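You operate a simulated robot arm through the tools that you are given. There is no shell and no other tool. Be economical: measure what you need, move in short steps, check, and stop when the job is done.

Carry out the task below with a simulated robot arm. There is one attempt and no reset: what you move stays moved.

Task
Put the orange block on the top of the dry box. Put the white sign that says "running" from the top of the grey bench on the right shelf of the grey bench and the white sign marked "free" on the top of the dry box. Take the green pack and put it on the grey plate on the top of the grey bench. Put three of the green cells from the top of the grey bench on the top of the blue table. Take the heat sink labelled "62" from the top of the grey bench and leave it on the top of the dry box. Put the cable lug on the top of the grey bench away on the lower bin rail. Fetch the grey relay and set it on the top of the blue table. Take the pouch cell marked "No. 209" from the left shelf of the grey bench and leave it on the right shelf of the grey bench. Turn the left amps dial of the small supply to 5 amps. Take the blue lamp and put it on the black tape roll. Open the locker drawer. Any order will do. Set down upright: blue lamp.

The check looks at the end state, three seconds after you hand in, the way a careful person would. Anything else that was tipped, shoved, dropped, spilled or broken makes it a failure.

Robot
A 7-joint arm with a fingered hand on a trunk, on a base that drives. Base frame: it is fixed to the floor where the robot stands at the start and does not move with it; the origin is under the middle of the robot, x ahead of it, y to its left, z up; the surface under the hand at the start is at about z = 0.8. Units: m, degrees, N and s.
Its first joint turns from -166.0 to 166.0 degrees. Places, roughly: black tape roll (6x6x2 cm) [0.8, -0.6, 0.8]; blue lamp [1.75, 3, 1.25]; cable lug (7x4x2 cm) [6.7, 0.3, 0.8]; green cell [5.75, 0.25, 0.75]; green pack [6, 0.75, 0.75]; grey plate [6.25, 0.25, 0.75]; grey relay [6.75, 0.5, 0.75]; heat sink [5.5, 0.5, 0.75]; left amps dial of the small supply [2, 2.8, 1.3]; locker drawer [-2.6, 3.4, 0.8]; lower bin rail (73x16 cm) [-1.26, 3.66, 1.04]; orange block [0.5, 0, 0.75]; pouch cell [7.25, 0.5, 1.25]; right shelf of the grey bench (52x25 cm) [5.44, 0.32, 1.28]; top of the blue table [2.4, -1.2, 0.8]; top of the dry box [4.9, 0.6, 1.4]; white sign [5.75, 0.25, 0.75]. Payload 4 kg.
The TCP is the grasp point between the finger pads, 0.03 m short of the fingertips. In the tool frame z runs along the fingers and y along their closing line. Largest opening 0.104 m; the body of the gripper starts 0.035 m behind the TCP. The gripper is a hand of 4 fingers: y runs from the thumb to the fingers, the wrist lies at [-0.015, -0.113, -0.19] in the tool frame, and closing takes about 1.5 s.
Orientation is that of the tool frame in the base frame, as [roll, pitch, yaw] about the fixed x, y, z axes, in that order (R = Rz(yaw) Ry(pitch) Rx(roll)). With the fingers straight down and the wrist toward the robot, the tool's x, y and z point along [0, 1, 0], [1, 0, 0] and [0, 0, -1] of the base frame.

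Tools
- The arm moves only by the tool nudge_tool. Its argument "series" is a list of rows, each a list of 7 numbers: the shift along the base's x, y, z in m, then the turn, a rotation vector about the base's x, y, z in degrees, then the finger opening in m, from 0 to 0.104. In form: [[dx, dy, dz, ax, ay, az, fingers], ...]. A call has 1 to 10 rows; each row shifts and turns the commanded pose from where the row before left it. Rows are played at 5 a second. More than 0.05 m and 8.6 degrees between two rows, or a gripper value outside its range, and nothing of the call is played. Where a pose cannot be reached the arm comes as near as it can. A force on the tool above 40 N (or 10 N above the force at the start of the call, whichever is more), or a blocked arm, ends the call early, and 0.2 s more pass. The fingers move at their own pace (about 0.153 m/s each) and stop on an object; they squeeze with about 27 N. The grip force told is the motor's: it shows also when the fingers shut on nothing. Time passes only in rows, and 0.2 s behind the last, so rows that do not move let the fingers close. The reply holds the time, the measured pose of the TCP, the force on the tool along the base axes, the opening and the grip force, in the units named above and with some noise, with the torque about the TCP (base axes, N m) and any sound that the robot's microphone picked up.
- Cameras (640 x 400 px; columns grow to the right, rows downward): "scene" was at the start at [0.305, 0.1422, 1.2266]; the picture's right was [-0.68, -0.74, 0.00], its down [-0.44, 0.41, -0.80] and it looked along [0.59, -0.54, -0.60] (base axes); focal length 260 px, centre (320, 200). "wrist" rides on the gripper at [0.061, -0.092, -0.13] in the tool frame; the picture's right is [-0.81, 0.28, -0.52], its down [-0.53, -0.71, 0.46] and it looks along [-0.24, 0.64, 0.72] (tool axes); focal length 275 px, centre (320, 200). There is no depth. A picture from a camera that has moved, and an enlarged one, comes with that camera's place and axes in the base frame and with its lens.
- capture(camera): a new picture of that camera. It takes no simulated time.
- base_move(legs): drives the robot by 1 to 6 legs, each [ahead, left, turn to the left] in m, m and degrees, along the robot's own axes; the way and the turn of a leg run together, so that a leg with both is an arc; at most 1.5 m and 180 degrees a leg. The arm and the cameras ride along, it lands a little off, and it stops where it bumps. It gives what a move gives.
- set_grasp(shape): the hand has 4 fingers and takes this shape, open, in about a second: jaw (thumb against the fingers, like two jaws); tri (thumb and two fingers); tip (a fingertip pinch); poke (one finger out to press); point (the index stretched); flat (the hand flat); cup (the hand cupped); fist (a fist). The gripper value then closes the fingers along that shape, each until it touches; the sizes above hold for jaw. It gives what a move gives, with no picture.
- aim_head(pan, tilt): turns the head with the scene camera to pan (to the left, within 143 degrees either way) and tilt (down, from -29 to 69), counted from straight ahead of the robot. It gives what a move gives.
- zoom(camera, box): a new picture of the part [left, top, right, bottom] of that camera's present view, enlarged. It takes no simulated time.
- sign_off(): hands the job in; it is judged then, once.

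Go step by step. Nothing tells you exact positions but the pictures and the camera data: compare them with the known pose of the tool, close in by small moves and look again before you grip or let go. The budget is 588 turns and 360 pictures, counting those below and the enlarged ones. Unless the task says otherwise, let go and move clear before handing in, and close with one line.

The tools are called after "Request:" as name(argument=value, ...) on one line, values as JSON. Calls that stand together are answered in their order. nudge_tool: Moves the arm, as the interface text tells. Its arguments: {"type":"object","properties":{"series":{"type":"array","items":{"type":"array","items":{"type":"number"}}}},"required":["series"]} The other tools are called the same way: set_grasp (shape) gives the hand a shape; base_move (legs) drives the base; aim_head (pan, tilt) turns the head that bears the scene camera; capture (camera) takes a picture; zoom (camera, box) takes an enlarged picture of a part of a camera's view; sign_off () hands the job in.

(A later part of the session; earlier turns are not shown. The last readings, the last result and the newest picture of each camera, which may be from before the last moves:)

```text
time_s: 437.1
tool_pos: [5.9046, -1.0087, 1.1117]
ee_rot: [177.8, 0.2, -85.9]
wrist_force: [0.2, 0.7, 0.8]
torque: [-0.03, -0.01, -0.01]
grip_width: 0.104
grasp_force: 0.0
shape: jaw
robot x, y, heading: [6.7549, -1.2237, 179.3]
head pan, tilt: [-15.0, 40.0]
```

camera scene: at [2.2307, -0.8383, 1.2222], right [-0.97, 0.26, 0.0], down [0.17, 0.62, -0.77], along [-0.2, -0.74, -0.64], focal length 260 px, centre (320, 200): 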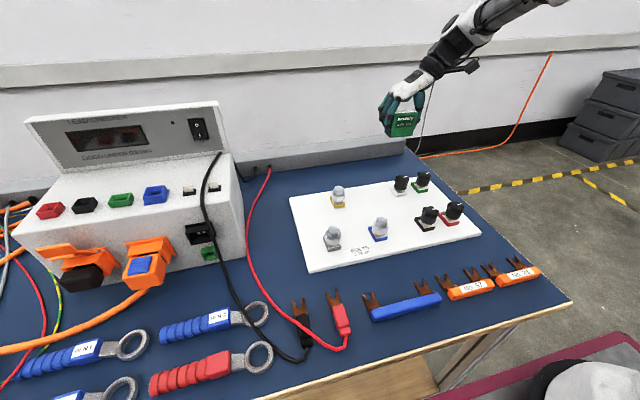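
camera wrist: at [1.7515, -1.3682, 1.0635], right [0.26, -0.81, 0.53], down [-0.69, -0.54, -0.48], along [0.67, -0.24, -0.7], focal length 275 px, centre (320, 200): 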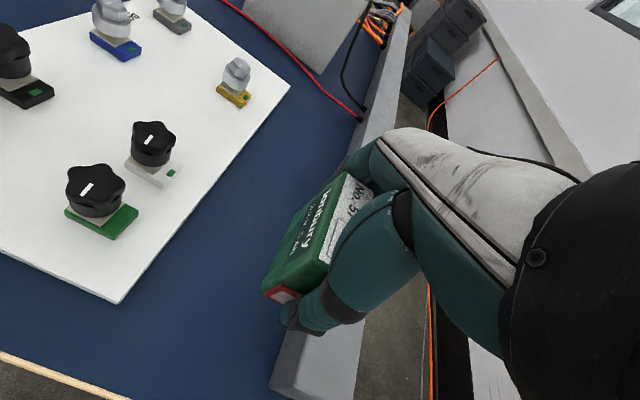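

Request:
base_move(legs=[[0, -0.55, 0.7], [0, -0.49, 0]])

Request:
nudge_tool(series=[[0.01, 0.045, -0.01, 0, 0, -1, 0.104], [0.01, 0.045, -0.01, 0, 0, -1, 0.104], [0, 0.045, -0.01, 0, 0, -1, 0.104], [0, 0.045, -0.01, 0, 0, -1, 0.104], [0, 0.045, -0.01, 0, 0, 0, 0.104], [0, 0.045, -0.01, 0, 0, 0, 0.104], [0, 0.045, -0.02, 0, 0, 0, 0.104], [0, 0.045, -0.02, 0, 0, 0, 0.104], [0, 0.045, -0.02, 0, 0, 0, 0.104], [0, 0.045, -0.02, 0, 0, 0, 0.104]])

Request:
nudge_tool(series=[[0, 0.045, -0.02, 0, 0, 0, 0.104], [0, 0.045, -0.02, 0, 0, 0, 0.104], [0, 0.04, -0.01, 0, 0, 0, 0.104], [0, 0, 0, 0, 0, 0, 0.104]])

Request:
aim_head(pan=-45, tilt=25)

Request:
capture(camera="scene")

```text
time_s: 442.7
tool_pos: [5.8979, -0.004, 1.1129]
ee_rot: [177.9, 0.1, -84.4]
wrist_force: [-0.4, 1.3, -0.2]
torque: [0.04, 0.02, -0.04]
grip_width: 0.1039
grasp_force: 0.1
shape: jaw
robot x, y, heading: [6.7544, -0.1972, -179.4]
head pan, tilt: [-15.0, 40.0]
```

```text
time_s: 444.9
tool_pos: [5.9157, 0.4477, 0.9746]
ee_rot: [177.8, 0.2, -88.4]
wrist_force: [0.2, -0.8, 0.2]
torque: [-0.02, -0.01, -0.01]
grip_width: 0.104
grasp_force: 0.0
shape: jaw
robot x, y, heading: [6.7506, -0.1946, -179.3]
head pan, tilt: [-15.0, 40.0]
```

```text
time_s: 445.9
tool_pos: [5.928, 0.5537, 0.9238]
ee_rot: [178.0, 0.1, -88.5]
wrist_force: [0.1, -0.2, 0.0]
torque: [-0.02, -0.02, 0.02]
grip_width: 0.1038
grasp_force: 0.0
shape: jaw
out of reach, approached as far as the arm can: row 3
robot x, y, heading: [6.7524, -0.1947, -179.7]
head pan, tilt: [-15.0, 40.0]
```

```text
time_s: 446.8
tool_pos: [5.9262, 0.5548, 0.925]
ee_rot: [177.9, 0.1, -88.4]
wrist_force: [0.3, 0.2, -0.3]
torque: [0.0, -0.01, 0.0]
grip_width: 0.1038
grasp_force: 0.1
shape: jaw
robot x, y, heading: [6.7555, -0.1937, -179.7]
head pan, tilt: [-45.0, 25.0]
```

```text
163 pictures are left
camera scene: at [6.4504, -0.3329, 1.2455], right [0.7, 0.71, 0.0], down [0.3, -0.3, -0.91], along [-0.65, 0.63, -0.42], focal length 260 px, centre (320, 200)
```

scene: 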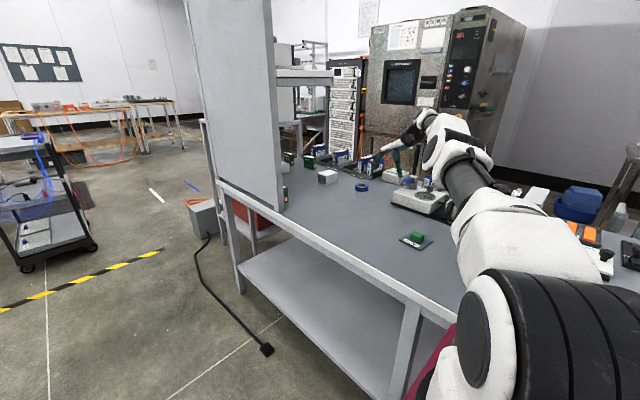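

Request:
base_move(legs=[[0.4, -0.05, -0.2]])

Request:
capture(camera="wrist")

Request:
capture(camera="scene")

```text
time_s: 449.4
tool_pos: [5.5252, 0.6046, 0.925]
ee_rot: [177.9, 0.1, -88.6]
wrist_force: [0.8, 0.7, -0.9]
torque: [-0.03, -0.02, 0.0]
grip_width: 0.1039
grasp_force: 0.2
shape: jaw
robot x, y, heading: [6.347, -0.1492, -179.7]
head pan, tilt: [-45.0, 25.0]
```

```text
162 pictures are left
camera wrist: at [5.6227, 0.5448, 1.051], right [-0.27, 0.8, 0.53], down [0.68, 0.55, -0.48], along [-0.68, 0.23, -0.7], focal length 275 px, centre (320, 200)
```

wrist: 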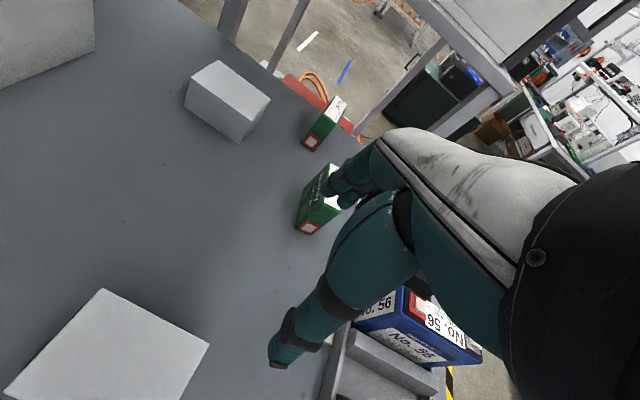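

```text
161 pictures are left
camera scene: at [6.0448, -0.2851, 1.2455], right [0.7, 0.71, 0.0], down [0.3, -0.3, -0.91], along [-0.64, 0.64, -0.42], focal length 260 px, centre (320, 200)
```

scene: 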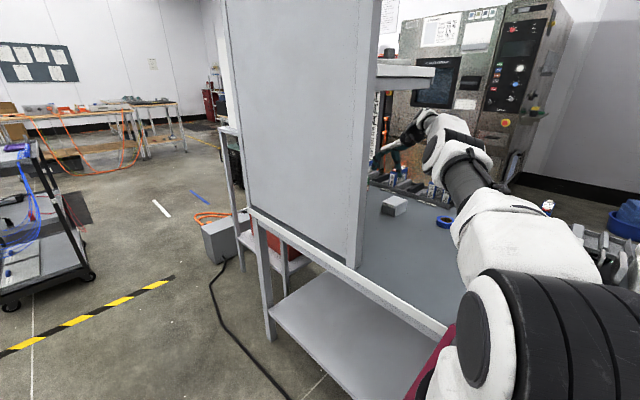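

Cell 26 is at about (5.374, 0.62). I'll drive forward to get above it.

Request:
base_move(legs=[[0.15, -0.012, -0.1]])

Request:
capture(camera="wrist")

Request:
capture(camera="scene")

```text
time_s: 450.7
tool_pos: [5.3771, 0.6188, 0.9259]
ee_rot: [178.0, 0.2, -88.8]
wrist_force: [-0.3, 0.3, 0.3]
torque: [0.0, -0.02, 0.01]
grip_width: 0.1038
grasp_force: 0.0
shape: jaw
robot x, y, heading: [6.199, -0.1357, -179.7]
head pan, tilt: [-45.0, 25.0]
```

```text
160 pictures are left
camera wrist: at [5.4744, 0.5579, 1.051], right [-0.27, 0.8, 0.53], down [0.68, 0.55, -0.48], along [-0.68, 0.23, -0.7], focal length 275 px, centre (320, 200)
```

wrist: 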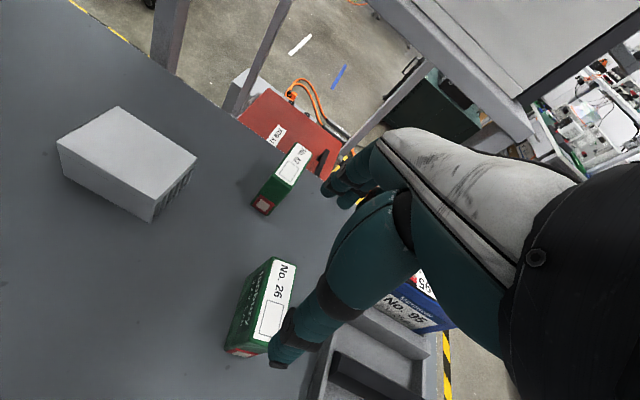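

```text
159 pictures are left
camera scene: at [5.8946, -0.2729, 1.2455], right [0.71, 0.71, 0.0], down [0.3, -0.3, -0.91], along [-0.64, 0.64, -0.42], focal length 260 px, centre (320, 200)
```

scene: 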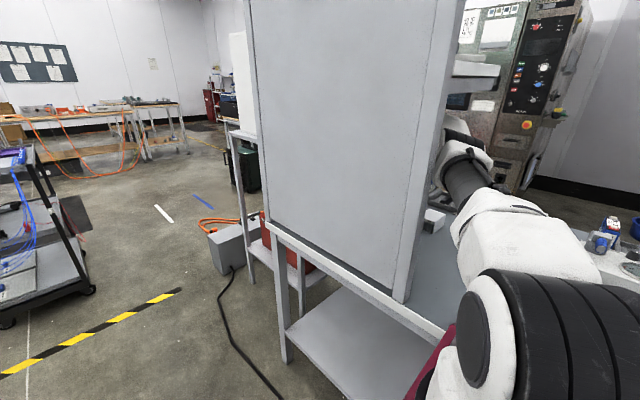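

Request:
zoom(camera="wrist", box=[40, 80, 240, 240])

Request:
nudge_tool(series=[[0.004, 0.004, -0.03, 0, 0, 6, 0.104], [0.003, 0.004, -0.03, 0, 0, 6, 0.104], [0, 0, -0.025, 0, 0, 0, 0.104], [0, 0, 0, 0, 0, 0, 0.104]])

Request:
capture(camera="wrist")

```text
2.50 times, centred on (140, 160) of wrist
camera zoom: at [5.4744, 0.5579, 1.051], right [-0.27, 0.8, 0.53], down [0.68, 0.55, -0.48], along [-0.68, 0.23, -0.7], focal length 688 px, centre (770, 300)
```

zoom: 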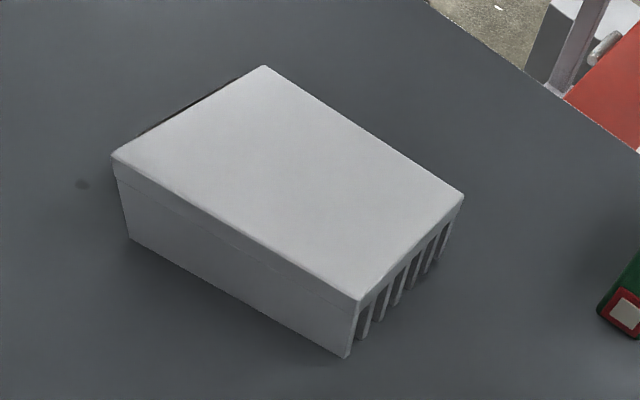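

```text
time_s: 451.7
tool_pos: [5.3973, 0.6045, 0.8358]
ee_rot: [177.9, 0.2, -76.7]
wrist_force: [0.2, 0.0, 1.2]
torque: [-0.01, 0.02, 0.0]
grip_width: 0.1041
grasp_force: 0.0
shape: jaw
out of reach, approached as far as the arm can: row 1, 2
robot x, y, heading: [6.1988, -0.1394, -179.8]
head pan, tilt: [-45.0, 25.0]
```

```text
157 pictures are left
camera wrist: at [5.5053, 0.5654, 0.9614], right [-0.43, 0.73, 0.53], down [0.56, 0.68, -0.48], along [-0.71, 0.09, -0.7], focal length 275 px, centre (320, 200)
```

wrist: 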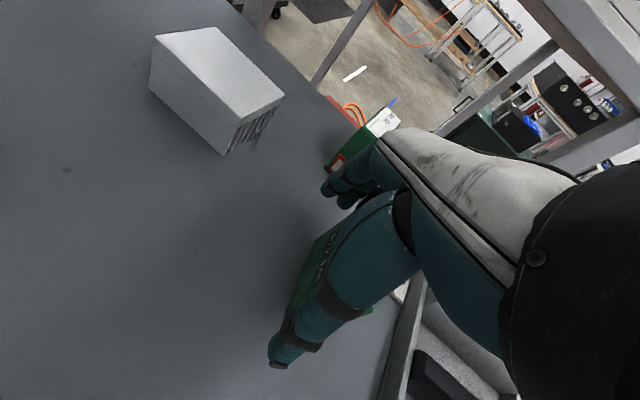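

The label faces away. I need about 2 cm more to the north for cell 26, so I'll strafe the base slightly.

Request:
base_move(legs=[[0.012, -0.024, 0]])

Request:
capture(camera="wrist")

```text
time_s: 452.6
tool_pos: [5.3854, 0.6274, 0.836]
ee_rot: [177.9, 0.0, -76.7]
wrist_force: [-0.3, -0.2, -0.6]
torque: [-0.01, 0.02, 0.02]
grip_width: 0.1039
grasp_force: 0.2
shape: jaw
robot x, y, heading: [6.1883, -0.1136, -179.9]
head pan, tilt: [-45.0, 25.0]
```

```text
156 pictures are left
camera wrist: at [5.4924, 0.5892, 0.9616], right [-0.43, 0.73, 0.53], down [0.56, 0.68, -0.48], along [-0.71, 0.09, -0.7], focal length 275 px, centre (320, 200)
```

wrist: 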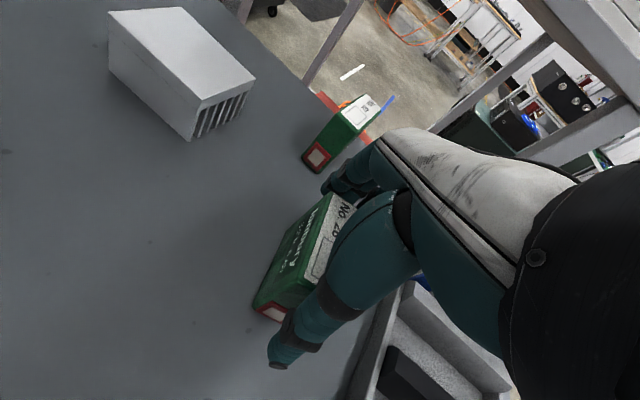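

Request:
nudge_tool(series=[[0, 0, -0.014, 0, 0, 0, 0.1], [0, 0, 0, 0, 0, 0, 0.07], [0, 0, 0, 0, 0, 0, 0.03], [0, 0, 0, 0, 0, 0, 0.0], [0, 0, 0, 0, 0, 0, 0.0], [0, 0, 0, 0, 0, 0, 0.0], [0, 0, 0, 0, 0, 0, 0.0]])

Request:
nudge_tool(series=[[0, 0, 0.01, 0, 0, 0, 0], [0, 0, 0.02, 0, 0, 0, 0], [0, 0, 0.03, 0, 0, 0, 0], [0, 0, 0.03, 0, 0, 0, 0], [0, 0, 0, 0, 0, 0, 0]])

Request:
capture(camera="wrist")

```text
time_s: 454.1
tool_pos: [5.3853, 0.6286, 0.8234]
ee_rot: [177.9, 0.1, -76.6]
wrist_force: [-1.8, 2.6, 8.3]
torque: [0.05, 0.37, -0.13]
grip_width: 0.0719
grasp_force: 27.0
shape: jaw
robot x, y, heading: [6.1902, -0.113, -179.7]
head pan, tilt: [-45.0, 25.0]
```

```text
time_s: 455.4
tool_pos: [5.3859, 0.6255, 0.9131]
ee_rot: [177.9, 0.0, -76.6]
wrist_force: [-0.6, 0.1, -2.8]
torque: [0.0, 0.01, 0.0]
grip_width: 0.0656
grasp_force: 27.1
shape: jaw
robot x, y, heading: [6.1857, -0.1171, -179.8]
head pan, tilt: [-45.0, 25.0]
```

```text
155 pictures are left
camera wrist: at [5.4941, 0.5877, 1.0386], right [-0.43, 0.73, 0.53], down [0.56, 0.68, -0.48], along [-0.71, 0.08, -0.7], focal length 275 px, centre (320, 200)
```

wrist: 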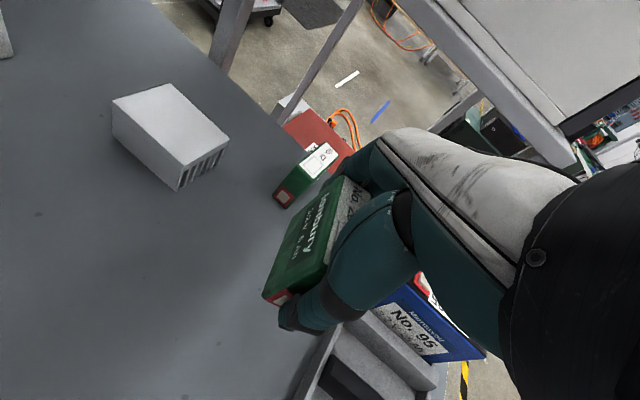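

Cell 26 is held. I'll take the same route to the blue table.

Request:
base_move(legs=[[-0.55, 0, 0]])

Request:
nudge_tool(series=[[0, 0, 0.04, 0, 0, 0, 0], [0, 0, 0.04, 0, 0, 0, 0], [0.01, -0.04, 0.02, 0, 0, 0, 0], [0.01, -0.045, 0.02, 0, 0, 0, 0], [0.01, -0.045, 0.02, 0, 0, 0, 0], [0.01, -0.045, 0.02, 0, 0, 0, 0], [0, -0.045, 0.02, 0, 0, 0, 0], [0, -0.045, 0.02, 0, 0, 0, 0], [0, -0.045, 0.02, 0, 0, 0, 0], [0, -0.045, 0.02, 0, 0, 0, 0]])

Request:
base_move(legs=[[0, 0.54, 0], [0, 0.54, 0], [1.1, 0, 0], [1.1, 0, 0]])

```text
time_s: 458.5
tool_pos: [5.926, 0.6274, 0.914]
ee_rot: [178.0, 0.2, -76.7]
wrist_force: [-0.3, 0.8, -2.1]
torque: [-0.03, 0.03, -0.01]
grip_width: 0.0657
grasp_force: 27.3
shape: jaw
robot x, y, heading: [6.7286, -0.1116, -179.7]
head pan, tilt: [-45.0, 25.0]
```

```text
refused: row 4 steps farther than a row can; nothing moved
```

```text
time_s: 474.9
tool_pos: [3.6935, -0.4985, 0.9126]
ee_rot: [177.9, 0.1, -75.5]
wrist_force: [0.4, 0.0, -2.1]
torque: [0.01, -0.01, -0.03]
grip_width: 0.0653
grasp_force: 26.8
shape: jaw
robot x, y, heading: [4.5064, -1.2185, -178.6]
head pan, tilt: [-45.0, 25.0]
```

The lifting step was refused, so the hand travelled low. I'll check the trolley next to the hand right away.

Request:
aim_head(pan=-30, tilt=25)

Request:
capture(camera="scene")

Request:
capture(camera="wrist")

```text
time_s: 475.7
tool_pos: [3.6941, -0.4974, 0.9138]
ee_rot: [177.9, 0.2, -75.5]
wrist_force: [0.3, -0.2, -2.8]
torque: [0.01, 0.0, -0.01]
grip_width: 0.0653
grasp_force: 26.5
shape: jaw
robot x, y, heading: [4.5096, -1.2174, -178.6]
head pan, tilt: [-30.0, 25.0]
```

```text
154 pictures are left
camera scene: at [4.1943, -1.3813, 1.2455], right [0.48, 0.88, 0.0], down [0.37, -0.2, -0.91], along [-0.8, 0.43, -0.42], focal length 260 px, centre (320, 200)
```

scene: 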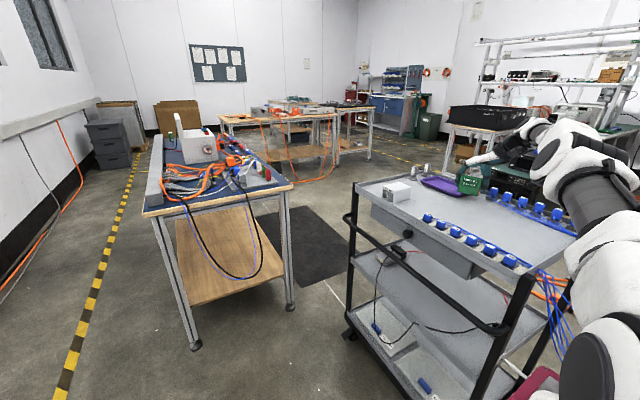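

```text
153 pictures are left
camera wrist: at [3.802, -0.534, 1.0384], right [-0.45, 0.72, 0.53], down [0.54, 0.69, -0.48], along [-0.71, 0.07, -0.7], focal length 275 px, centre (320, 200)
```

wrist: 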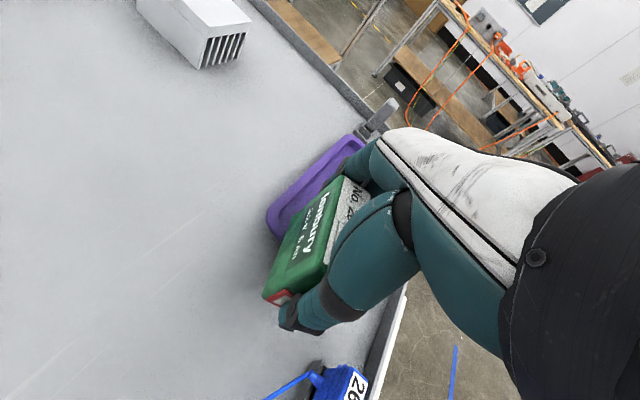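

The cell is just above the trolley's purple tray, and nothing appears disturbed. I'll raise straight up before moving on.

Request:
nudge_tool(series=[[0, 0, 0.045, 0, 0, 0, 0], [0, 0, 0.045, 0, 0, 0, 0], [0, 0, 0.045, 0, 0, 0, 0], [0, 0, 0.045, 0, 0, 0, 0], [0, 0, 0.045, 0, 0, 0, 0], [0, 0, 0.045, 0, 0, 0, 0], [0, 0, 0.03, 0, 0, 0, 0]])

Request:
capture(camera="scene")

Request:
zoom(camera="scene", box=[350, 140, 600, 300])

```text
time_s: 477.3
tool_pos: [3.7353, -0.5479, 1.1724]
ee_rot: [177.9, 0.2, -75.6]
wrist_force: [0.3, 0.5, -2.8]
torque: [0.0, -0.01, 0.02]
grip_width: 0.0654
grasp_force: 26.4
shape: jaw
out of reach, approached as far as the arm can: row 2, 3, 4, 5, 6, 7
robot x, y, heading: [4.5109, -1.2192, -178.6]
head pan, tilt: [-30.0, 25.0]
```

```text
152 pictures are left
camera scene: at [4.1943, -1.3814, 1.2455], right [0.48, 0.88, 0.0], down [0.37, -0.2, -0.91], along [-0.8, 0.43, -0.42], focal length 260 px, centre (320, 200)
```

scene: 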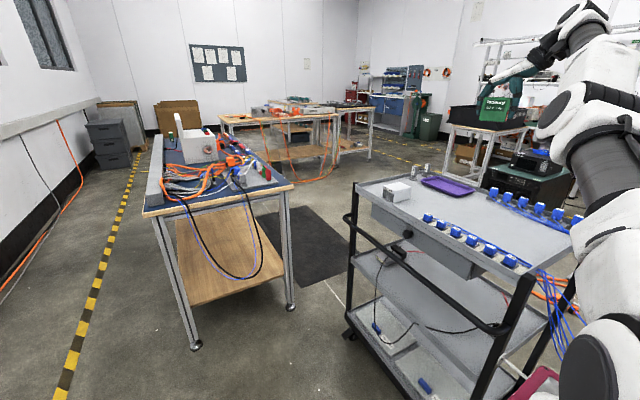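

```text
2.50 times, centred on (475, 220) of scene
camera zoom: at [4.1943, -1.3814, 1.2455], right [0.48, 0.88, 0.0], down [0.37, -0.2, -0.91], along [-0.8, 0.43, -0.42], focal length 651 px, centre (-68, 150)
```

zoom: 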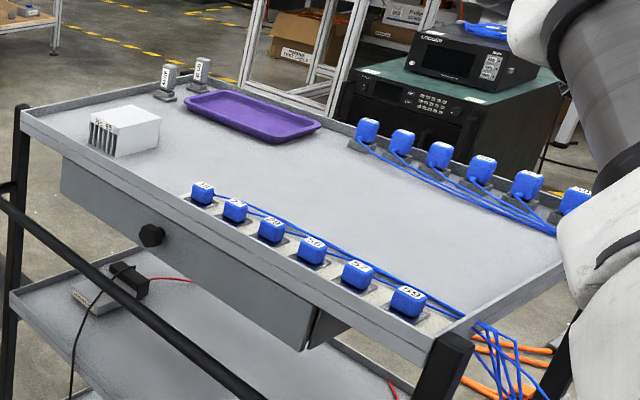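

The trolley's plugs and tray look undisturbed. I'll tuck the arm to the front and continue.

Request:
nudge_tool(series=[[0, -0.045, 0.01, 0, 0, 0, 0], [0, -0.045, 0.01, 0, 0, 0, 0], [0, -0.045, 0.01, 0, 0, 0, 0], [0, -0.045, 0.01, 0, 0, 0, 0], [0, -0.045, 0.01, 0, 0, 0, 0], [0, -0.045, 0, 0, 0, 0, 0], [0, -0.045, 0, 0, 0, 0, 0], [0, -0.045, 0, 0, 0, 0, 0], [0, -0.045, 0, 0, 0, 0, 0], [0, -0.045, 0, 0, 0, 0, 0]])

Request:
base_move(legs=[[0, 0, -1.4], [0, -1.16, 0], [1.2, 0, 0], [1.15, 0, 0], [0, 0, 90]])

```text
time_s: 479.5
tool_pos: [3.5846, -0.8469, 1.351]
ee_rot: [178.0, 0.0, -75.6]
wrist_force: [0.5, 0.9, -3.0]
torque: [-0.01, -0.01, 0.0]
grip_width: 0.0651
grasp_force: 26.6
shape: jaw
out of reach, approached as far as the arm can: row 1, 2, 3, 4, 5, 6, 7, 8, 9, 10
robot x, y, heading: [4.5078, -1.2214, -178.4]
head pan, tilt: [-30.0, 25.0]
```

```text
time_s: 500.6
tool_pos: [1.6957, -0.7965, 1.3503]
ee_rot: [178.0, 0.0, 6.4]
wrist_force: [-0.4, -0.5, -3.5]
torque: [-0.01, 0.02, 0.02]
grip_width: 0.0646
grasp_force: 27.4
shape: jaw
robot x, y, heading: [2.1971, 0.0654, -97.0]
head pan, tilt: [-30.0, 25.0]
```

Request:
base_move(legs=[[0, 0, 7]])

Request:
nudge_tool(series=[[0.02, 0.01, -0.03, 0, 0, 8, 0], [0.02, 0.01, -0.03, 0, 0, 8, 0], [0.02, 0.01, -0.03, 0, 0, 8, 0], [0.02, 0.01, -0.02, 0, 0, 8, 0], [0.02, 0.01, -0.02, 0, 0, 8, 0], [0.02, 0, 0, 0, 0, 8, 0], [0.02, 0, 0, 0, 0, 8, 0], [0.02, 0, 0, 0, 0, 8, 0], [0, 0, 0, 0, 0, 8, 0], [0, 0, 0, 0, 0, 4, 0]])

Request:
base_move(legs=[[0.56, 0, 0]])

Request:
aim_head(pan=-15, tilt=40)

Request:
capture(camera="scene")

Request:
capture(camera="wrist")

```text
time_s: 501.5
tool_pos: [1.805, -0.8503, 1.3508]
ee_rot: [178.0, 0.1, 13.4]
wrist_force: [-0.4, -0.3, -2.8]
torque: [0.01, -0.02, -0.01]
grip_width: 0.0649
grasp_force: 27.1
shape: jaw
robot x, y, heading: [2.1939, 0.0627, -89.8]
head pan, tilt: [-30.0, 25.0]
```

```text
time_s: 503.7
tool_pos: [1.9239, -0.8515, 1.2644]
ee_rot: [178.0, 0.1, 73.5]
wrist_force: [-0.2, 0.4, -3.1]
torque: [-0.01, 0.0, -0.03]
grip_width: 0.0645
grasp_force: 27.3
shape: jaw
out of reach, approached as far as the arm can: row 1, 2, 3, 4, 5, 6, 7, 8, 9, 10
robot x, y, heading: [2.198, 0.0648, -89.7]
head pan, tilt: [-30.0, 25.0]
```

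```text
time_s: 506.9
tool_pos: [1.9191, -1.3935, 1.2635]
ee_rot: [178.0, 0.1, 73.0]
wrist_force: [0.9, -0.7, -2.9]
torque: [-0.04, -0.02, 0.02]
grip_width: 0.0647
grasp_force: 26.2
shape: jaw
robot x, y, heading: [2.1993, -0.4766, -90.0]
head pan, tilt: [-30.0, 25.0]
```

```text
time_s: 507.6
tool_pos: [1.9192, -1.3935, 1.2635]
ee_rot: [178.0, 0.1, 73.0]
wrist_force: [-0.5, 0.4, -2.9]
torque: [-0.04, 0.03, 0.01]
grip_width: 0.0649
grasp_force: 27.1
shape: jaw
robot x, y, heading: [2.1947, -0.4813, -90.2]
head pan, tilt: [-15.0, 40.0]
```

```text
150 pictures are left
camera scene: at [2.3749, -0.7999, 1.2222], right [-0.97, 0.26, 0.0], down [0.17, 0.62, -0.77], along [-0.2, -0.74, -0.64], focal length 260 px, centre (320, 200)
```

scene: 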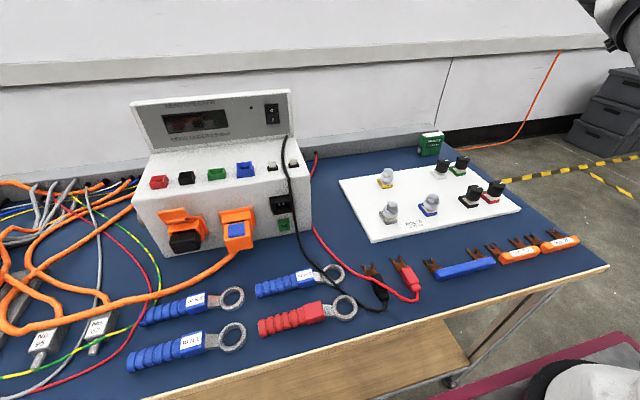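

```text
149 pictures are left
camera wrist: at [1.8452, -1.3076, 1.3896], right [0.01, -0.85, 0.53], down [-0.82, -0.31, -0.48], along [0.57, -0.43, -0.7], focal length 275 px, centre (320, 200)
```

wrist: 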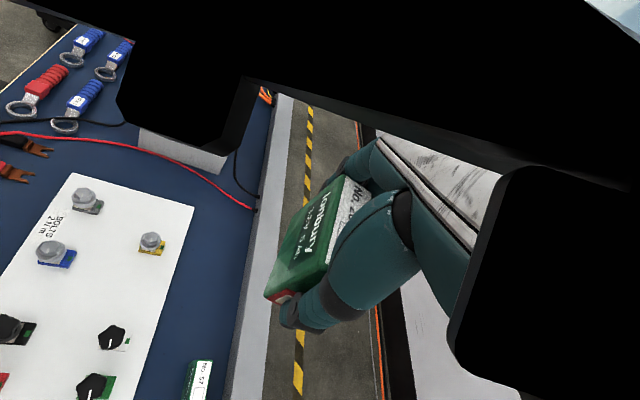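

Request:
nudge_tool(series=[[0.015, -0.006, -0.04, 0, 0, 4, 0], [0.015, -0.006, -0.04, 0, 0, 4, 0], [0.015, -0.006, -0.04, 0, 0, 4, 0], [0.015, -0.006, -0.04, 0, 0, 4, 0], [0.006, -0.006, -0.04, 0, 0, 1, 0], [0, -0.006, -0.04, 0, 0, 0, 0], [0, 0, -0.03, 0, 0, 0, 0], [0, 0, 0, 0, 0, 0, 0]])

Request:
capture(camera="scene")

Request:
capture(camera="wrist")

```text
time_s: 509.4
tool_pos: [1.9733, -1.4345, 1.0062]
ee_rot: [178.0, 0.0, 90.0]
wrist_force: [-0.1, -0.4, -2.7]
torque: [0.02, -0.02, 0.05]
grip_width: 0.0646
grasp_force: 27.2
shape: jaw
out of reach, approached as far as the arm can: row 1
robot x, y, heading: [2.199, -0.4777, -90.0]
head pan, tilt: [-15.0, 40.0]
```

```text
148 pictures are left
camera scene: at [2.375, -0.7998, 1.2222], right [-0.97, 0.26, 0.0], down [0.17, 0.62, -0.77], along [-0.2, -0.74, -0.64], focal length 260 px, centre (320, 200)
```

scene: 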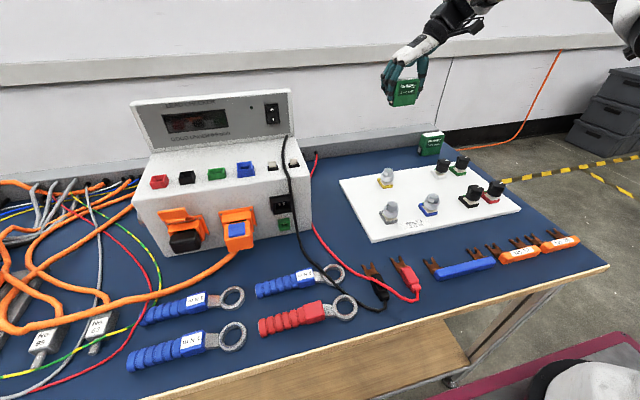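

```text
147 pictures are left
camera wrist: at [1.8763, -1.3732, 1.1316], right [0.26, -0.81, 0.53], down [-0.7, -0.53, -0.48], along [0.67, -0.25, -0.7], focal length 275 px, centre (320, 200)
```

wrist: 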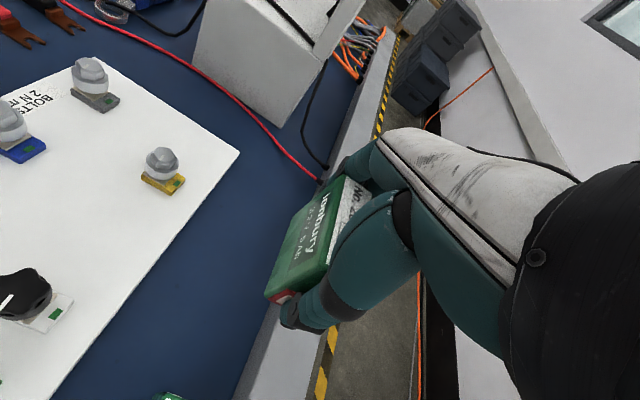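

Request:
nudge_tool(series=[[0.008, 0.004, -0.045, 0, 0, 0, 0], [0, 0, -0.045, 0, 0, 0, 0], [0, 0, -0.04, 0, 0, 0, 0], [0, 0, -0.02, 0, 0, 0, 0], [0, 0, -0.006, 0, 0, 0, 0], [0, 0, -0.003, 0, 0, 0, 0], [0, 0, 0, 0, 0, 0, 0]])

Request:
zoom(camera="scene", box=[340, 80, 500, 200])

```text
time_s: 511.0
tool_pos: [1.9815, -1.4331, 0.8506]
ee_rot: [178.0, 0.1, 90.0]
wrist_force: [-0.4, 0.5, -2.7]
torque: [0.0, 0.06, -0.02]
grip_width: 0.0642
grasp_force: 26.2
shape: jaw
robot x, y, heading: [2.199, -0.4798, -90.2]
head pan, tilt: [-15.0, 40.0]
```

```text
3.33 times, centred on (420, 140) of scene
camera zoom: at [2.3749, -0.7999, 1.2222], right [-0.97, 0.26, 0.0], down [0.17, 0.62, -0.77], along [-0.2, -0.74, -0.64], focal length 868 px, centre (-13, 400)
```

zoom: 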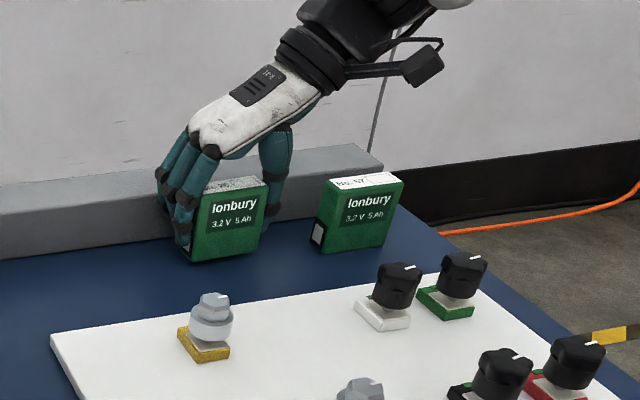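

Nicely placed next to the first, with room to open. I'll touch down and release.

Request:
nudge_tool(series=[[0, 0, -0.003, 0, 0, 0, 0], [0, 0, -0.003, 0, 0, 0, 0], [0, 0, 0, 0, 0, 0, 0]])

Request:
nudge_tool(series=[[0, 0, 0, 0, 0, 0, 0.1], [0, 0, 0, 0, 0, 0, 0.1], [0, 0, 0, 0, 0, 0, 0.1], [0, 0, 0, 0, 0, 0, 0.1]])

Request:
zoom(camera="scene", box=[340, 80, 500, 200])

```text
time_s: 511.8
tool_pos: [1.981, -1.4333, 0.843]
ee_rot: [177.9, 0.1, 89.9]
wrist_force: [-0.1, 0.8, -2.4]
torque: [0.0, 0.03, -0.02]
grip_width: 0.0647
grasp_force: 26.2
shape: jaw
robot x, y, heading: [2.1997, -0.4793, -90.1]
head pan, tilt: [-15.0, 40.0]
```

```text
time_s: 512.8
tool_pos: [1.9804, -1.4338, 0.8447]
ee_rot: [177.9, 0.1, 90.0]
wrist_force: [0.8, 0.6, 1.3]
torque: [-0.01, 0.1, 0.01]
grip_width: 0.1014
grasp_force: 0.0
shape: jaw
robot x, y, heading: [2.1997, -0.4777, -90.0]
head pan, tilt: [-15.0, 40.0]
```

```text
3.33 times, centred on (420, 140) of scene
camera zoom: at [2.375, -0.7997, 1.2222], right [-0.97, 0.26, 0.0], down [0.17, 0.62, -0.77], along [-0.2, -0.74, -0.64], focal length 868 px, centre (-13, 400)
```

zoom: 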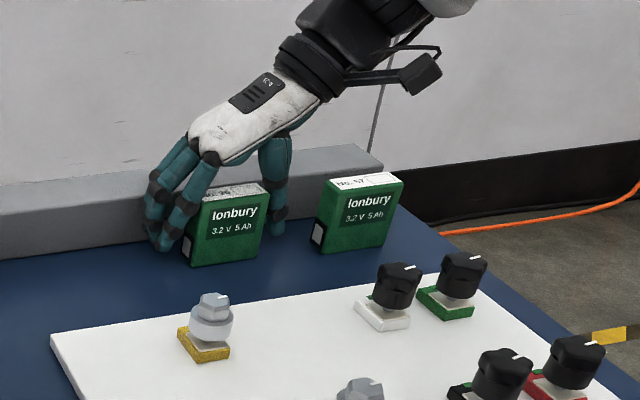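

Request:
nudge_tool(series=[[0, 0, 0.02, 0, 0, 0, 0.104], [0, 0, 0.04, 0, 0, 0, 0.104], [0, 0, 0.045, 0, 0, 0, 0.104], [0, 0, 0.045, 0, 0, 0, 0.104], [0, 0, 0.045, 0, 0, 0, 0.104], [0, 0.02, 0.04, 0, 0, 0, 0.104], [0, 0.03, 0.03, 0, 0, 0, 0.104], [0, 0.03, 0.02, 0, 0, 0, 0.104]])

Request:
zoom(camera="scene", box=[340, 80, 500, 200])

Request:
base_move(legs=[[-0.43, 0, 0], [0, 0, -90], [-1.15, 0, 0], [-1.1, 0, 0]])

```text
time_s: 514.6
tool_pos: [1.9805, -1.3517, 1.1278]
ee_rot: [177.9, 0.0, 90.1]
wrist_force: [-0.3, -0.4, 0.1]
torque: [0.06, -0.04, 0.02]
grip_width: 0.1038
grasp_force: 0.0
shape: jaw
robot x, y, heading: [2.1946, -0.4763, -89.9]
head pan, tilt: [-15.0, 40.0]
```

```text
3.33 times, centred on (420, 140) of scene
camera zoom: at [2.375, -0.8001, 1.2221], right [-0.97, 0.26, 0.0], down [0.17, 0.62, -0.77], along [-0.2, -0.74, -0.64], focal length 868 px, centre (-13, 400)
```

zoom: 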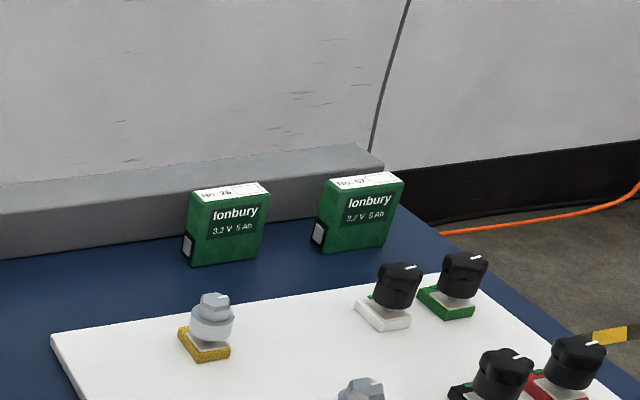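

```text
time_s: 525.2
tool_pos: [2.2015, 0.1853, 1.1294]
ee_rot: [178.0, 0.3, -4.1]
wrist_force: [-0.1, 0.3, -1.1]
torque: [0.03, 0.01, 0.0]
grip_width: 0.1042
grasp_force: 0.0
shape: jaw
robot x, y, heading: [3.059, -0.0941, 175.8]
head pan, tilt: [-15.0, 40.0]
stopped in leg 3: the robot was blocked; the commanded pose is now the measured one
```

The base touched something at the rear, probably the trolley corner. I'll ease off and look.

Request:
base_move(legs=[[0.06, -0.05, 0], [0, -0.06, 4.2]])

Request:
aim_head(pan=140, tilt=30)

Request:
capture(camera="scene")

```text
time_s: 526.8
tool_pos: [2.1304, 0.2379, 1.1276]
ee_rot: [178.0, 0.3, 0.1]
wrist_force: [-0.3, -0.4, -0.2]
torque: [-0.01, 0.0, -0.03]
grip_width: 0.1038
grasp_force: 0.0
shape: jaw
robot x, y, heading: [3.0064, 0.0246, 180.0]
head pan, tilt: [-15.0, 40.0]
```

```text
time_s: 529.2
tool_pos: [2.1298, 0.2378, 1.1286]
ee_rot: [178.0, 0.3, 0.0]
wrist_force: [0.2, -0.9, 0.9]
torque: [0.0, -0.02, 0.02]
grip_width: 0.104
grasp_force: 0.1
shape: jaw
robot x, y, heading: [3.0037, 0.0223, 179.9]
head pan, tilt: [140.0, 30.0]
```

```text
143 pictures are left
camera scene: at [2.8349, -0.235, 1.2376], right [-0.64, -0.77, 0.0], down [-0.38, 0.32, -0.87], along [0.66, -0.56, -0.5], focal length 260 px, centre (320, 200)
```

scene: 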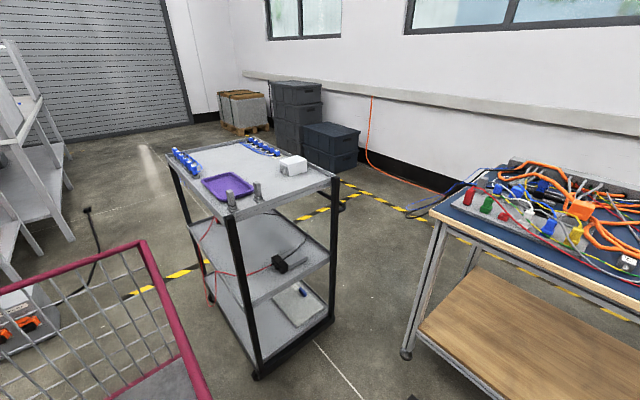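

The trolley and its load look fine. I'll centre in the corridor and continue in shorter checks.

Request:
base_move(legs=[[0, 0.05, 0], [-0.75, 0, 0]])

```text
time_s: 533.8
tool_pos: [2.8766, 0.1851, 1.1297]
ee_rot: [178.0, 0.4, 0.4]
wrist_force: [0.2, -0.8, 0.0]
torque: [0.04, 0.0, 0.01]
grip_width: 0.1039
grasp_force: 0.1
shape: jaw
robot x, y, heading: [3.7502, -0.0251, -179.8]
head pan, tilt: [140.0, 30.0]
```

Request:
base_move(legs=[[-0.75, 0, -0.2], [0, 1.18, 0], [-1.15, 0, 0], [-1.1, 0, 0]])

Request:
nudge_tool(series=[[0, 0, 0, 0, 0, -8.5, 0.104], [0, 0, 0, 0, 0, -8.5, 0.104], [0, 0, 0, 0, 0, -8.5, 0.104], [0, 0, 0, 0, 0, -8.5, 0.104], [0, 0, 0, 0, 0, -8.5, 0.104], [0, 0, 0, 0, 0, -8.5, 0.104], [0, 0, 0, 0, 0, -8.5, 0.104], [0, 0, 0, 0, 0, -8.5, 0.104], [0, 0, 0, 0, 0, -8.5, 0.104], [0, 0, 0, 0, 0, -8.5, 0.104]])

```text
time_s: 554.2
tool_pos: [5.8817, -1.0169, 1.1291]
ee_rot: [178.1, 0.4, -1.9]
wrist_force: [0.4, -0.2, -0.4]
torque: [-0.02, 0.01, -0.03]
grip_width: 0.104
grasp_force: 0.2
shape: jaw
robot x, y, heading: [6.7499, -1.2654, 177.9]
head pan, tilt: [140.0, 30.0]
```

```text
time_s: 556.4
tool_pos: [5.882, -1.0157, 1.1303]
ee_rot: [178.0, 0.3, -87.1]
wrist_force: [0.1, 0.3, 0.1]
torque: [0.0, 0.05, 0.02]
grip_width: 0.1038
grasp_force: 0.1
shape: jaw
robot x, y, heading: [6.7495, -1.264, 177.9]
head pan, tilt: [140.0, 30.0]
```

Heat sink B sits axis-aligned at about (5.324, 0.46), 6 cm wide along x. With A being 72, B should be 62; I'll check the label once it's lifted. Driving in.

Request:
base_move(legs=[[0, 0, 2.1], [0, -0.56, 0], [0, -0.55, 0]])

Request:
nudge_tool(series=[[0.01, 0.045, -0.01, 0, 0, 0, 0.104], [0.01, 0.045, -0.01, 0, 0, -1, 0.104], [0, 0.045, -0.01, 0, 0, -1, 0.104], [0, 0.045, -0.01, 0, 0, -1, 0.104], [0, 0.045, -0.02, 0, 0, 0, 0.104], [0, 0.045, -0.02, 0, 0, 0, 0.104], [0, 0.045, -0.02, 0, 0, 0, 0.104], [0, 0.045, -0.02, 0, 0, 0, 0.104], [0, 0.04, -0.02, 0, 0, 0, 0.104], [0, 0, -0.03, 0, 0, 0, 0.104]])

Request:
aim_head(pan=-45, tilt=25)

Request:
capture(camera="scene")

```text
time_s: 562.7
tool_pos: [5.855, 0.0261, 1.13]
ee_rot: [178.1, 0.3, -83.5]
wrist_force: [-0.2, 1.1, -0.7]
torque: [0.02, 0.01, 0.0]
grip_width: 0.104
grasp_force: 0.0
shape: jaw
robot x, y, heading: [6.7378, -0.1692, -178.7]
head pan, tilt: [140.0, 30.0]
```

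```text
time_s: 564.9
tool_pos: [5.875, 0.4268, 0.9575]
ee_rot: [178.0, 0.4, -86.6]
wrist_force: [1.2, -0.6, 0.7]
torque: [-0.03, -0.01, 0.02]
grip_width: 0.104
grasp_force: 0.2
shape: jaw
robot x, y, heading: [6.7337, -0.1674, -178.9]
head pan, tilt: [140.0, 30.0]
```

```text
time_s: 567.7
tool_pos: [5.8756, 0.4264, 0.9571]
ee_rot: [177.9, 0.2, -86.5]
wrist_force: [0.2, 0.0, 0.1]
torque: [-0.02, -0.03, 0.02]
grip_width: 0.1039
grasp_force: 0.1
shape: jaw
robot x, y, heading: [6.7308, -0.1721, -178.7]
head pan, tilt: [-45.0, 25.0]
```

```text
142 pictures are left
camera scene: at [6.433, -0.3098, 1.2455], right [0.69, 0.72, 0.0], down [0.31, -0.29, -0.91], along [-0.66, 0.63, -0.42], focal length 260 px, centre (320, 200)
```

scene: 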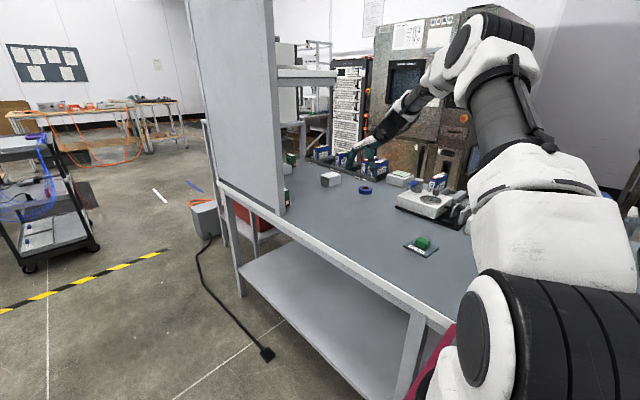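

Request:
capture(camera="wrist")

```text
141 pictures are left
camera wrist: at [5.9756, 0.3689, 1.0828], right [-0.3, 0.79, 0.53], down [0.66, 0.58, -0.48], along [-0.68, 0.21, -0.7], focal length 275 px, centre (320, 200)
```

wrist: 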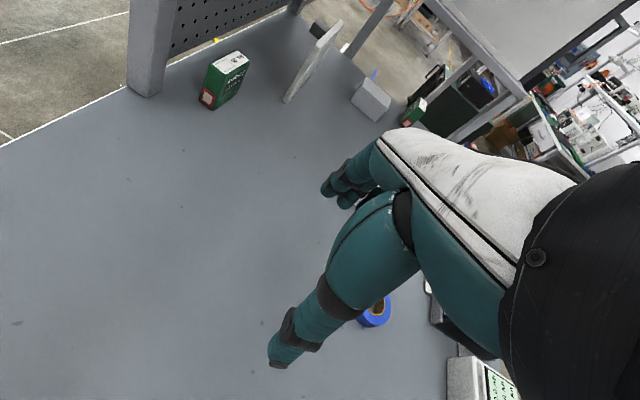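

Request:
zoom(camera="wrist", box=[160, 10, 360, 150])

```text
2.86 times, centred on (260, 80) of wrist
camera zoom: at [5.9756, 0.3689, 1.0828], right [-0.3, 0.79, 0.53], down [0.66, 0.58, -0.48], along [-0.68, 0.21, -0.7], focal length 786 px, centre (491, 543)
```

zoom: 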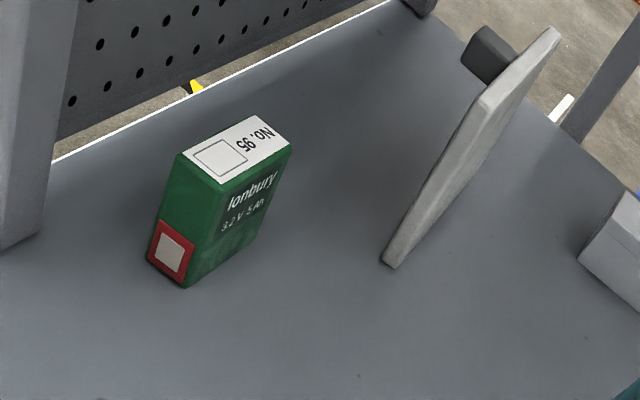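

The fourth green cell (No. 95) is at about (5.604, 0.232), near the shelf's back panel, and is reachable from the east. I'll line up at its y first, then drive in.

Request:
nudge_tool(series=[[0, -0.04, 0, 0, 0, 3, 0.104], [0, -0.04, 0, 0, 0, 3, 0.104], [0, -0.04, 0, 0, 0, 0, 0.104], [0, -0.04, 0, 0, 0, 0, 0.104], [0, -0.017, -0.02, 0, 0, 0, 0.104], [0, 0, 0, 0, 0, 0, 0.104]])

Request:
base_move(legs=[[0.19, 0, -1.3]])

Request:
capture(camera="wrist")

Request:
capture(camera="scene")

```text
time_s: 569.1
tool_pos: [5.8754, 0.2472, 0.9418]
ee_rot: [177.9, 0.3, -80.6]
wrist_force: [0.2, -0.1, 0.2]
torque: [0.0, 0.01, -0.04]
grip_width: 0.1041
grasp_force: 0.1
shape: jaw
robot x, y, heading: [6.7371, -0.1681, -178.9]
head pan, tilt: [-45.0, 25.0]
```

```text
time_s: 570.6
tool_pos: [5.6928, 0.2659, 0.9419]
ee_rot: [178.0, 0.2, -81.9]
wrist_force: [-0.4, 0.1, -0.6]
torque: [0.0, -0.03, 0.02]
grip_width: 0.104
grasp_force: 0.1
shape: jaw
robot x, y, heading: [6.5397, -0.1743, 180.0]
head pan, tilt: [-45.0, 25.0]
```

```text
139 pictures are left
camera wrist: at [5.7963, 0.2179, 1.0675], right [-0.37, 0.76, 0.53], down [0.61, 0.63, -0.48], along [-0.7, 0.15, -0.7], focal length 275 px, centre (320, 200)
```

wrist: 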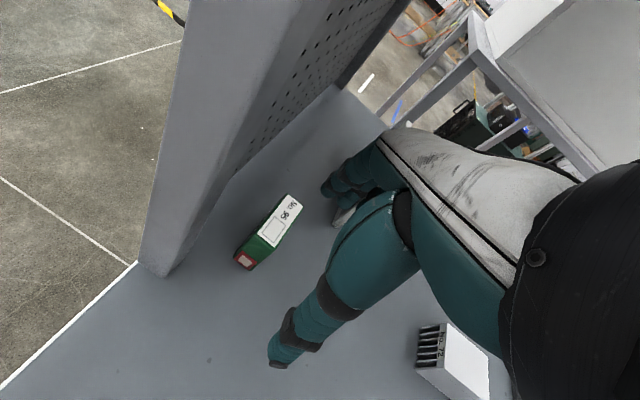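

```text
138 pictures are left
camera scene: at [6.2368, -0.3047, 1.2455], right [0.71, 0.71, 0.0], down [0.3, -0.3, -0.91], along [-0.64, 0.64, -0.42], focal length 260 px, centre (320, 200)
```

scene: 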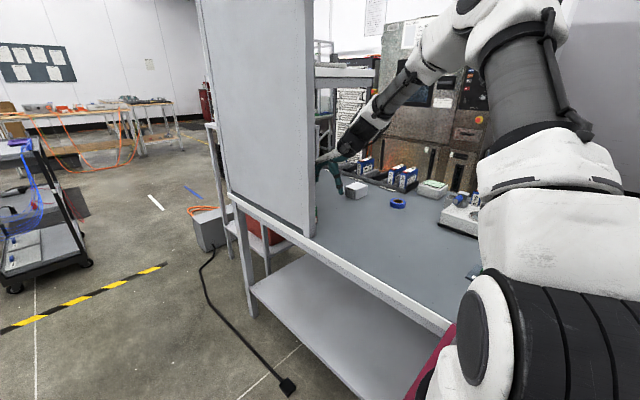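

Better view: cell 95 is at about (5.631, 0.245), already aligned with my hand yaw, and the panel's face is at y≈0.19. I'll move over and down.

Request:
nudge_tool(series=[[-0.03, -0.01, -0.02, 0, 0, 0, 0.104], [-0.032, -0.01, -0.03, 0, 0, 0, 0.104], [0, 0, -0.04, 0, 0, 0, 0.104], [0, 0, 0, 0, 0, 0, 0.104]])

Request:
capture(camera="wrist")

```text
time_s: 571.6
tool_pos: [5.6306, 0.2479, 0.8506]
ee_rot: [178.0, 0.3, -81.9]
wrist_force: [0.1, -0.1, -0.2]
torque: [0.02, 0.01, 0.0]
grip_width: 0.1039
grasp_force: 0.1
shape: jaw
robot x, y, heading: [6.5416, -0.1696, 180.0]
head pan, tilt: [-45.0, 25.0]
```

```text
137 pictures are left
camera wrist: at [5.7351, 0.1996, 0.9759], right [-0.37, 0.76, 0.53], down [0.61, 0.63, -0.48], along [-0.7, 0.15, -0.7], focal length 275 px, centre (320, 200)
```

wrist: 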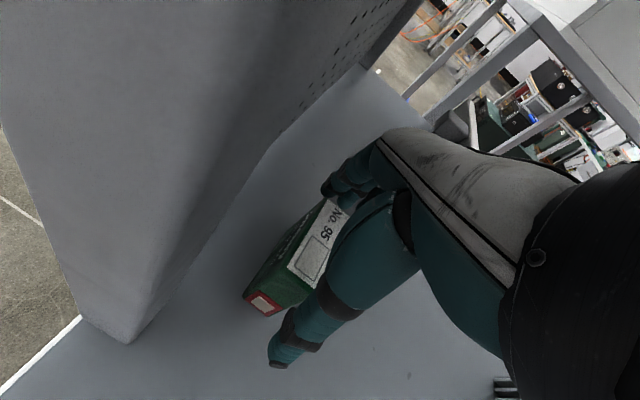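

Request:
nudge_tool(series=[[-0.002, 0.002, -0.015, 0, 0, 0, 0.104], [0, 0, -0.013, 0, 0, 0, 0.104], [0, 0, 0, 0, 0, 0, 0.07], [0, 0, 0, 0, 0, 0, 0.03], [0, 0, 0, 0, 0, 0, 0.0], [0, 0, 0, 0, 0, 0, 0.0], [0, 0, 0, 0, 0, 0, 0.0], [0, 0, 0, 0, 0, 0, 0.0]])

Request:
nudge_tool(series=[[0, 0, 0.01, 0, 0, 0, 0], [0, 0.003, 0.02, 0, 0, 0, 0], [0, 0.003, 0.03, 0, 0, 0, 0], [0, 0.003, 0.03, 0, 0, 0, 0], [0, 0, 0, 0, 0, 0, 0]])

Request:
capture(camera="wrist")

```text
time_s: 573.4
tool_pos: [5.6303, 0.249, 0.8243]
ee_rot: [177.9, 0.3, -82.0]
wrist_force: [-3.5, 1.5, 6.0]
torque: [-0.07, 0.49, -0.1]
grip_width: 0.0732
grasp_force: 26.4
shape: jaw
robot x, y, heading: [6.5407, -0.1735, 180.0]
head pan, tilt: [-45.0, 25.0]
```

```text
time_s: 574.6
tool_pos: [5.6317, 0.2557, 0.9144]
ee_rot: [178.0, 0.3, -82.0]
wrist_force: [-0.2, 0.5, -2.8]
torque: [0.0, 0.0, 0.04]
grip_width: 0.0726
grasp_force: 26.4
shape: jaw
robot x, y, heading: [6.5436, -0.1721, 179.9]
head pan, tilt: [-45.0, 25.0]
```

```text
136 pictures are left
camera wrist: at [5.7341, 0.2075, 1.0396], right [-0.37, 0.76, 0.53], down [0.62, 0.63, -0.48], along [-0.7, 0.15, -0.7], focal length 275 px, centre (320, 200)
```

wrist: 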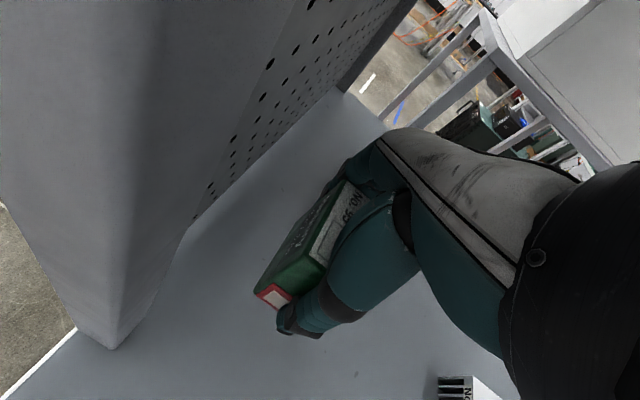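

Cell 95 is held. I'll exit east, raise properly this time, and take the route.

Request:
base_move(legs=[[-0.2, 0, 0]])

Request:
nudge_tool(series=[[0, 0, 0.045, 0, 0, 0, 0], [0, 0, 0.045, 0, 0, 0, 0], [0, 0, 0.045, 0, 0, 0, 0], [0, -0.02, 0.04, 0, 0, 0, 0], [0, -0.03, 0.035, 0, 0, 0, 0], [0, -0.04, 0.02, 0, 0, 0, 0], [0, -0.045, 0, 0, 0, 0, 0], [0, -0.045, 0, 0, 0, 0, 0], [0, -0.045, 0, 0, 0, 0, 0], [0, -0.045, 0, 0, 0, 0, 0]])

```text
time_s: 576.2
tool_pos: [5.8248, 0.2564, 0.9139]
ee_rot: [178.0, 0.3, -82.0]
wrist_force: [0.2, 1.2, -1.8]
torque: [0.02, 0.03, -0.03]
grip_width: 0.0722
grasp_force: 27.5
shape: jaw
robot x, y, heading: [6.7359, -0.1704, 179.9]
head pan, tilt: [-45.0, 25.0]
```

```text
time_s: 578.4
tool_pos: [5.8249, -0.01, 1.1445]
ee_rot: [178.0, 0.3, -82.1]
wrist_force: [-0.9, 0.6, -4.4]
torque: [-0.02, 0.03, 0.02]
grip_width: 0.0726
grasp_force: 27.0
shape: jaw
robot x, y, heading: [6.7327, -0.171, 179.9]
head pan, tilt: [-45.0, 25.0]
```

Request:
base_move(legs=[[0, 0.52, 0], [0, 0.52, 0], [1.12, 0, 0], [1.11, 0, 0]])

```text
time_s: 594.7
tool_pos: [3.5829, -1.1589, 1.1464]
ee_rot: [178.0, 0.3, -79.4]
wrist_force: [0.7, -0.3, -3.1]
torque: [-0.02, -0.01, -0.02]
grip_width: 0.0726
grasp_force: 26.8
shape: jaw
robot x, y, heading: [4.4984, -1.2801, -177.7]
head pan, tilt: [-45.0, 25.0]
```

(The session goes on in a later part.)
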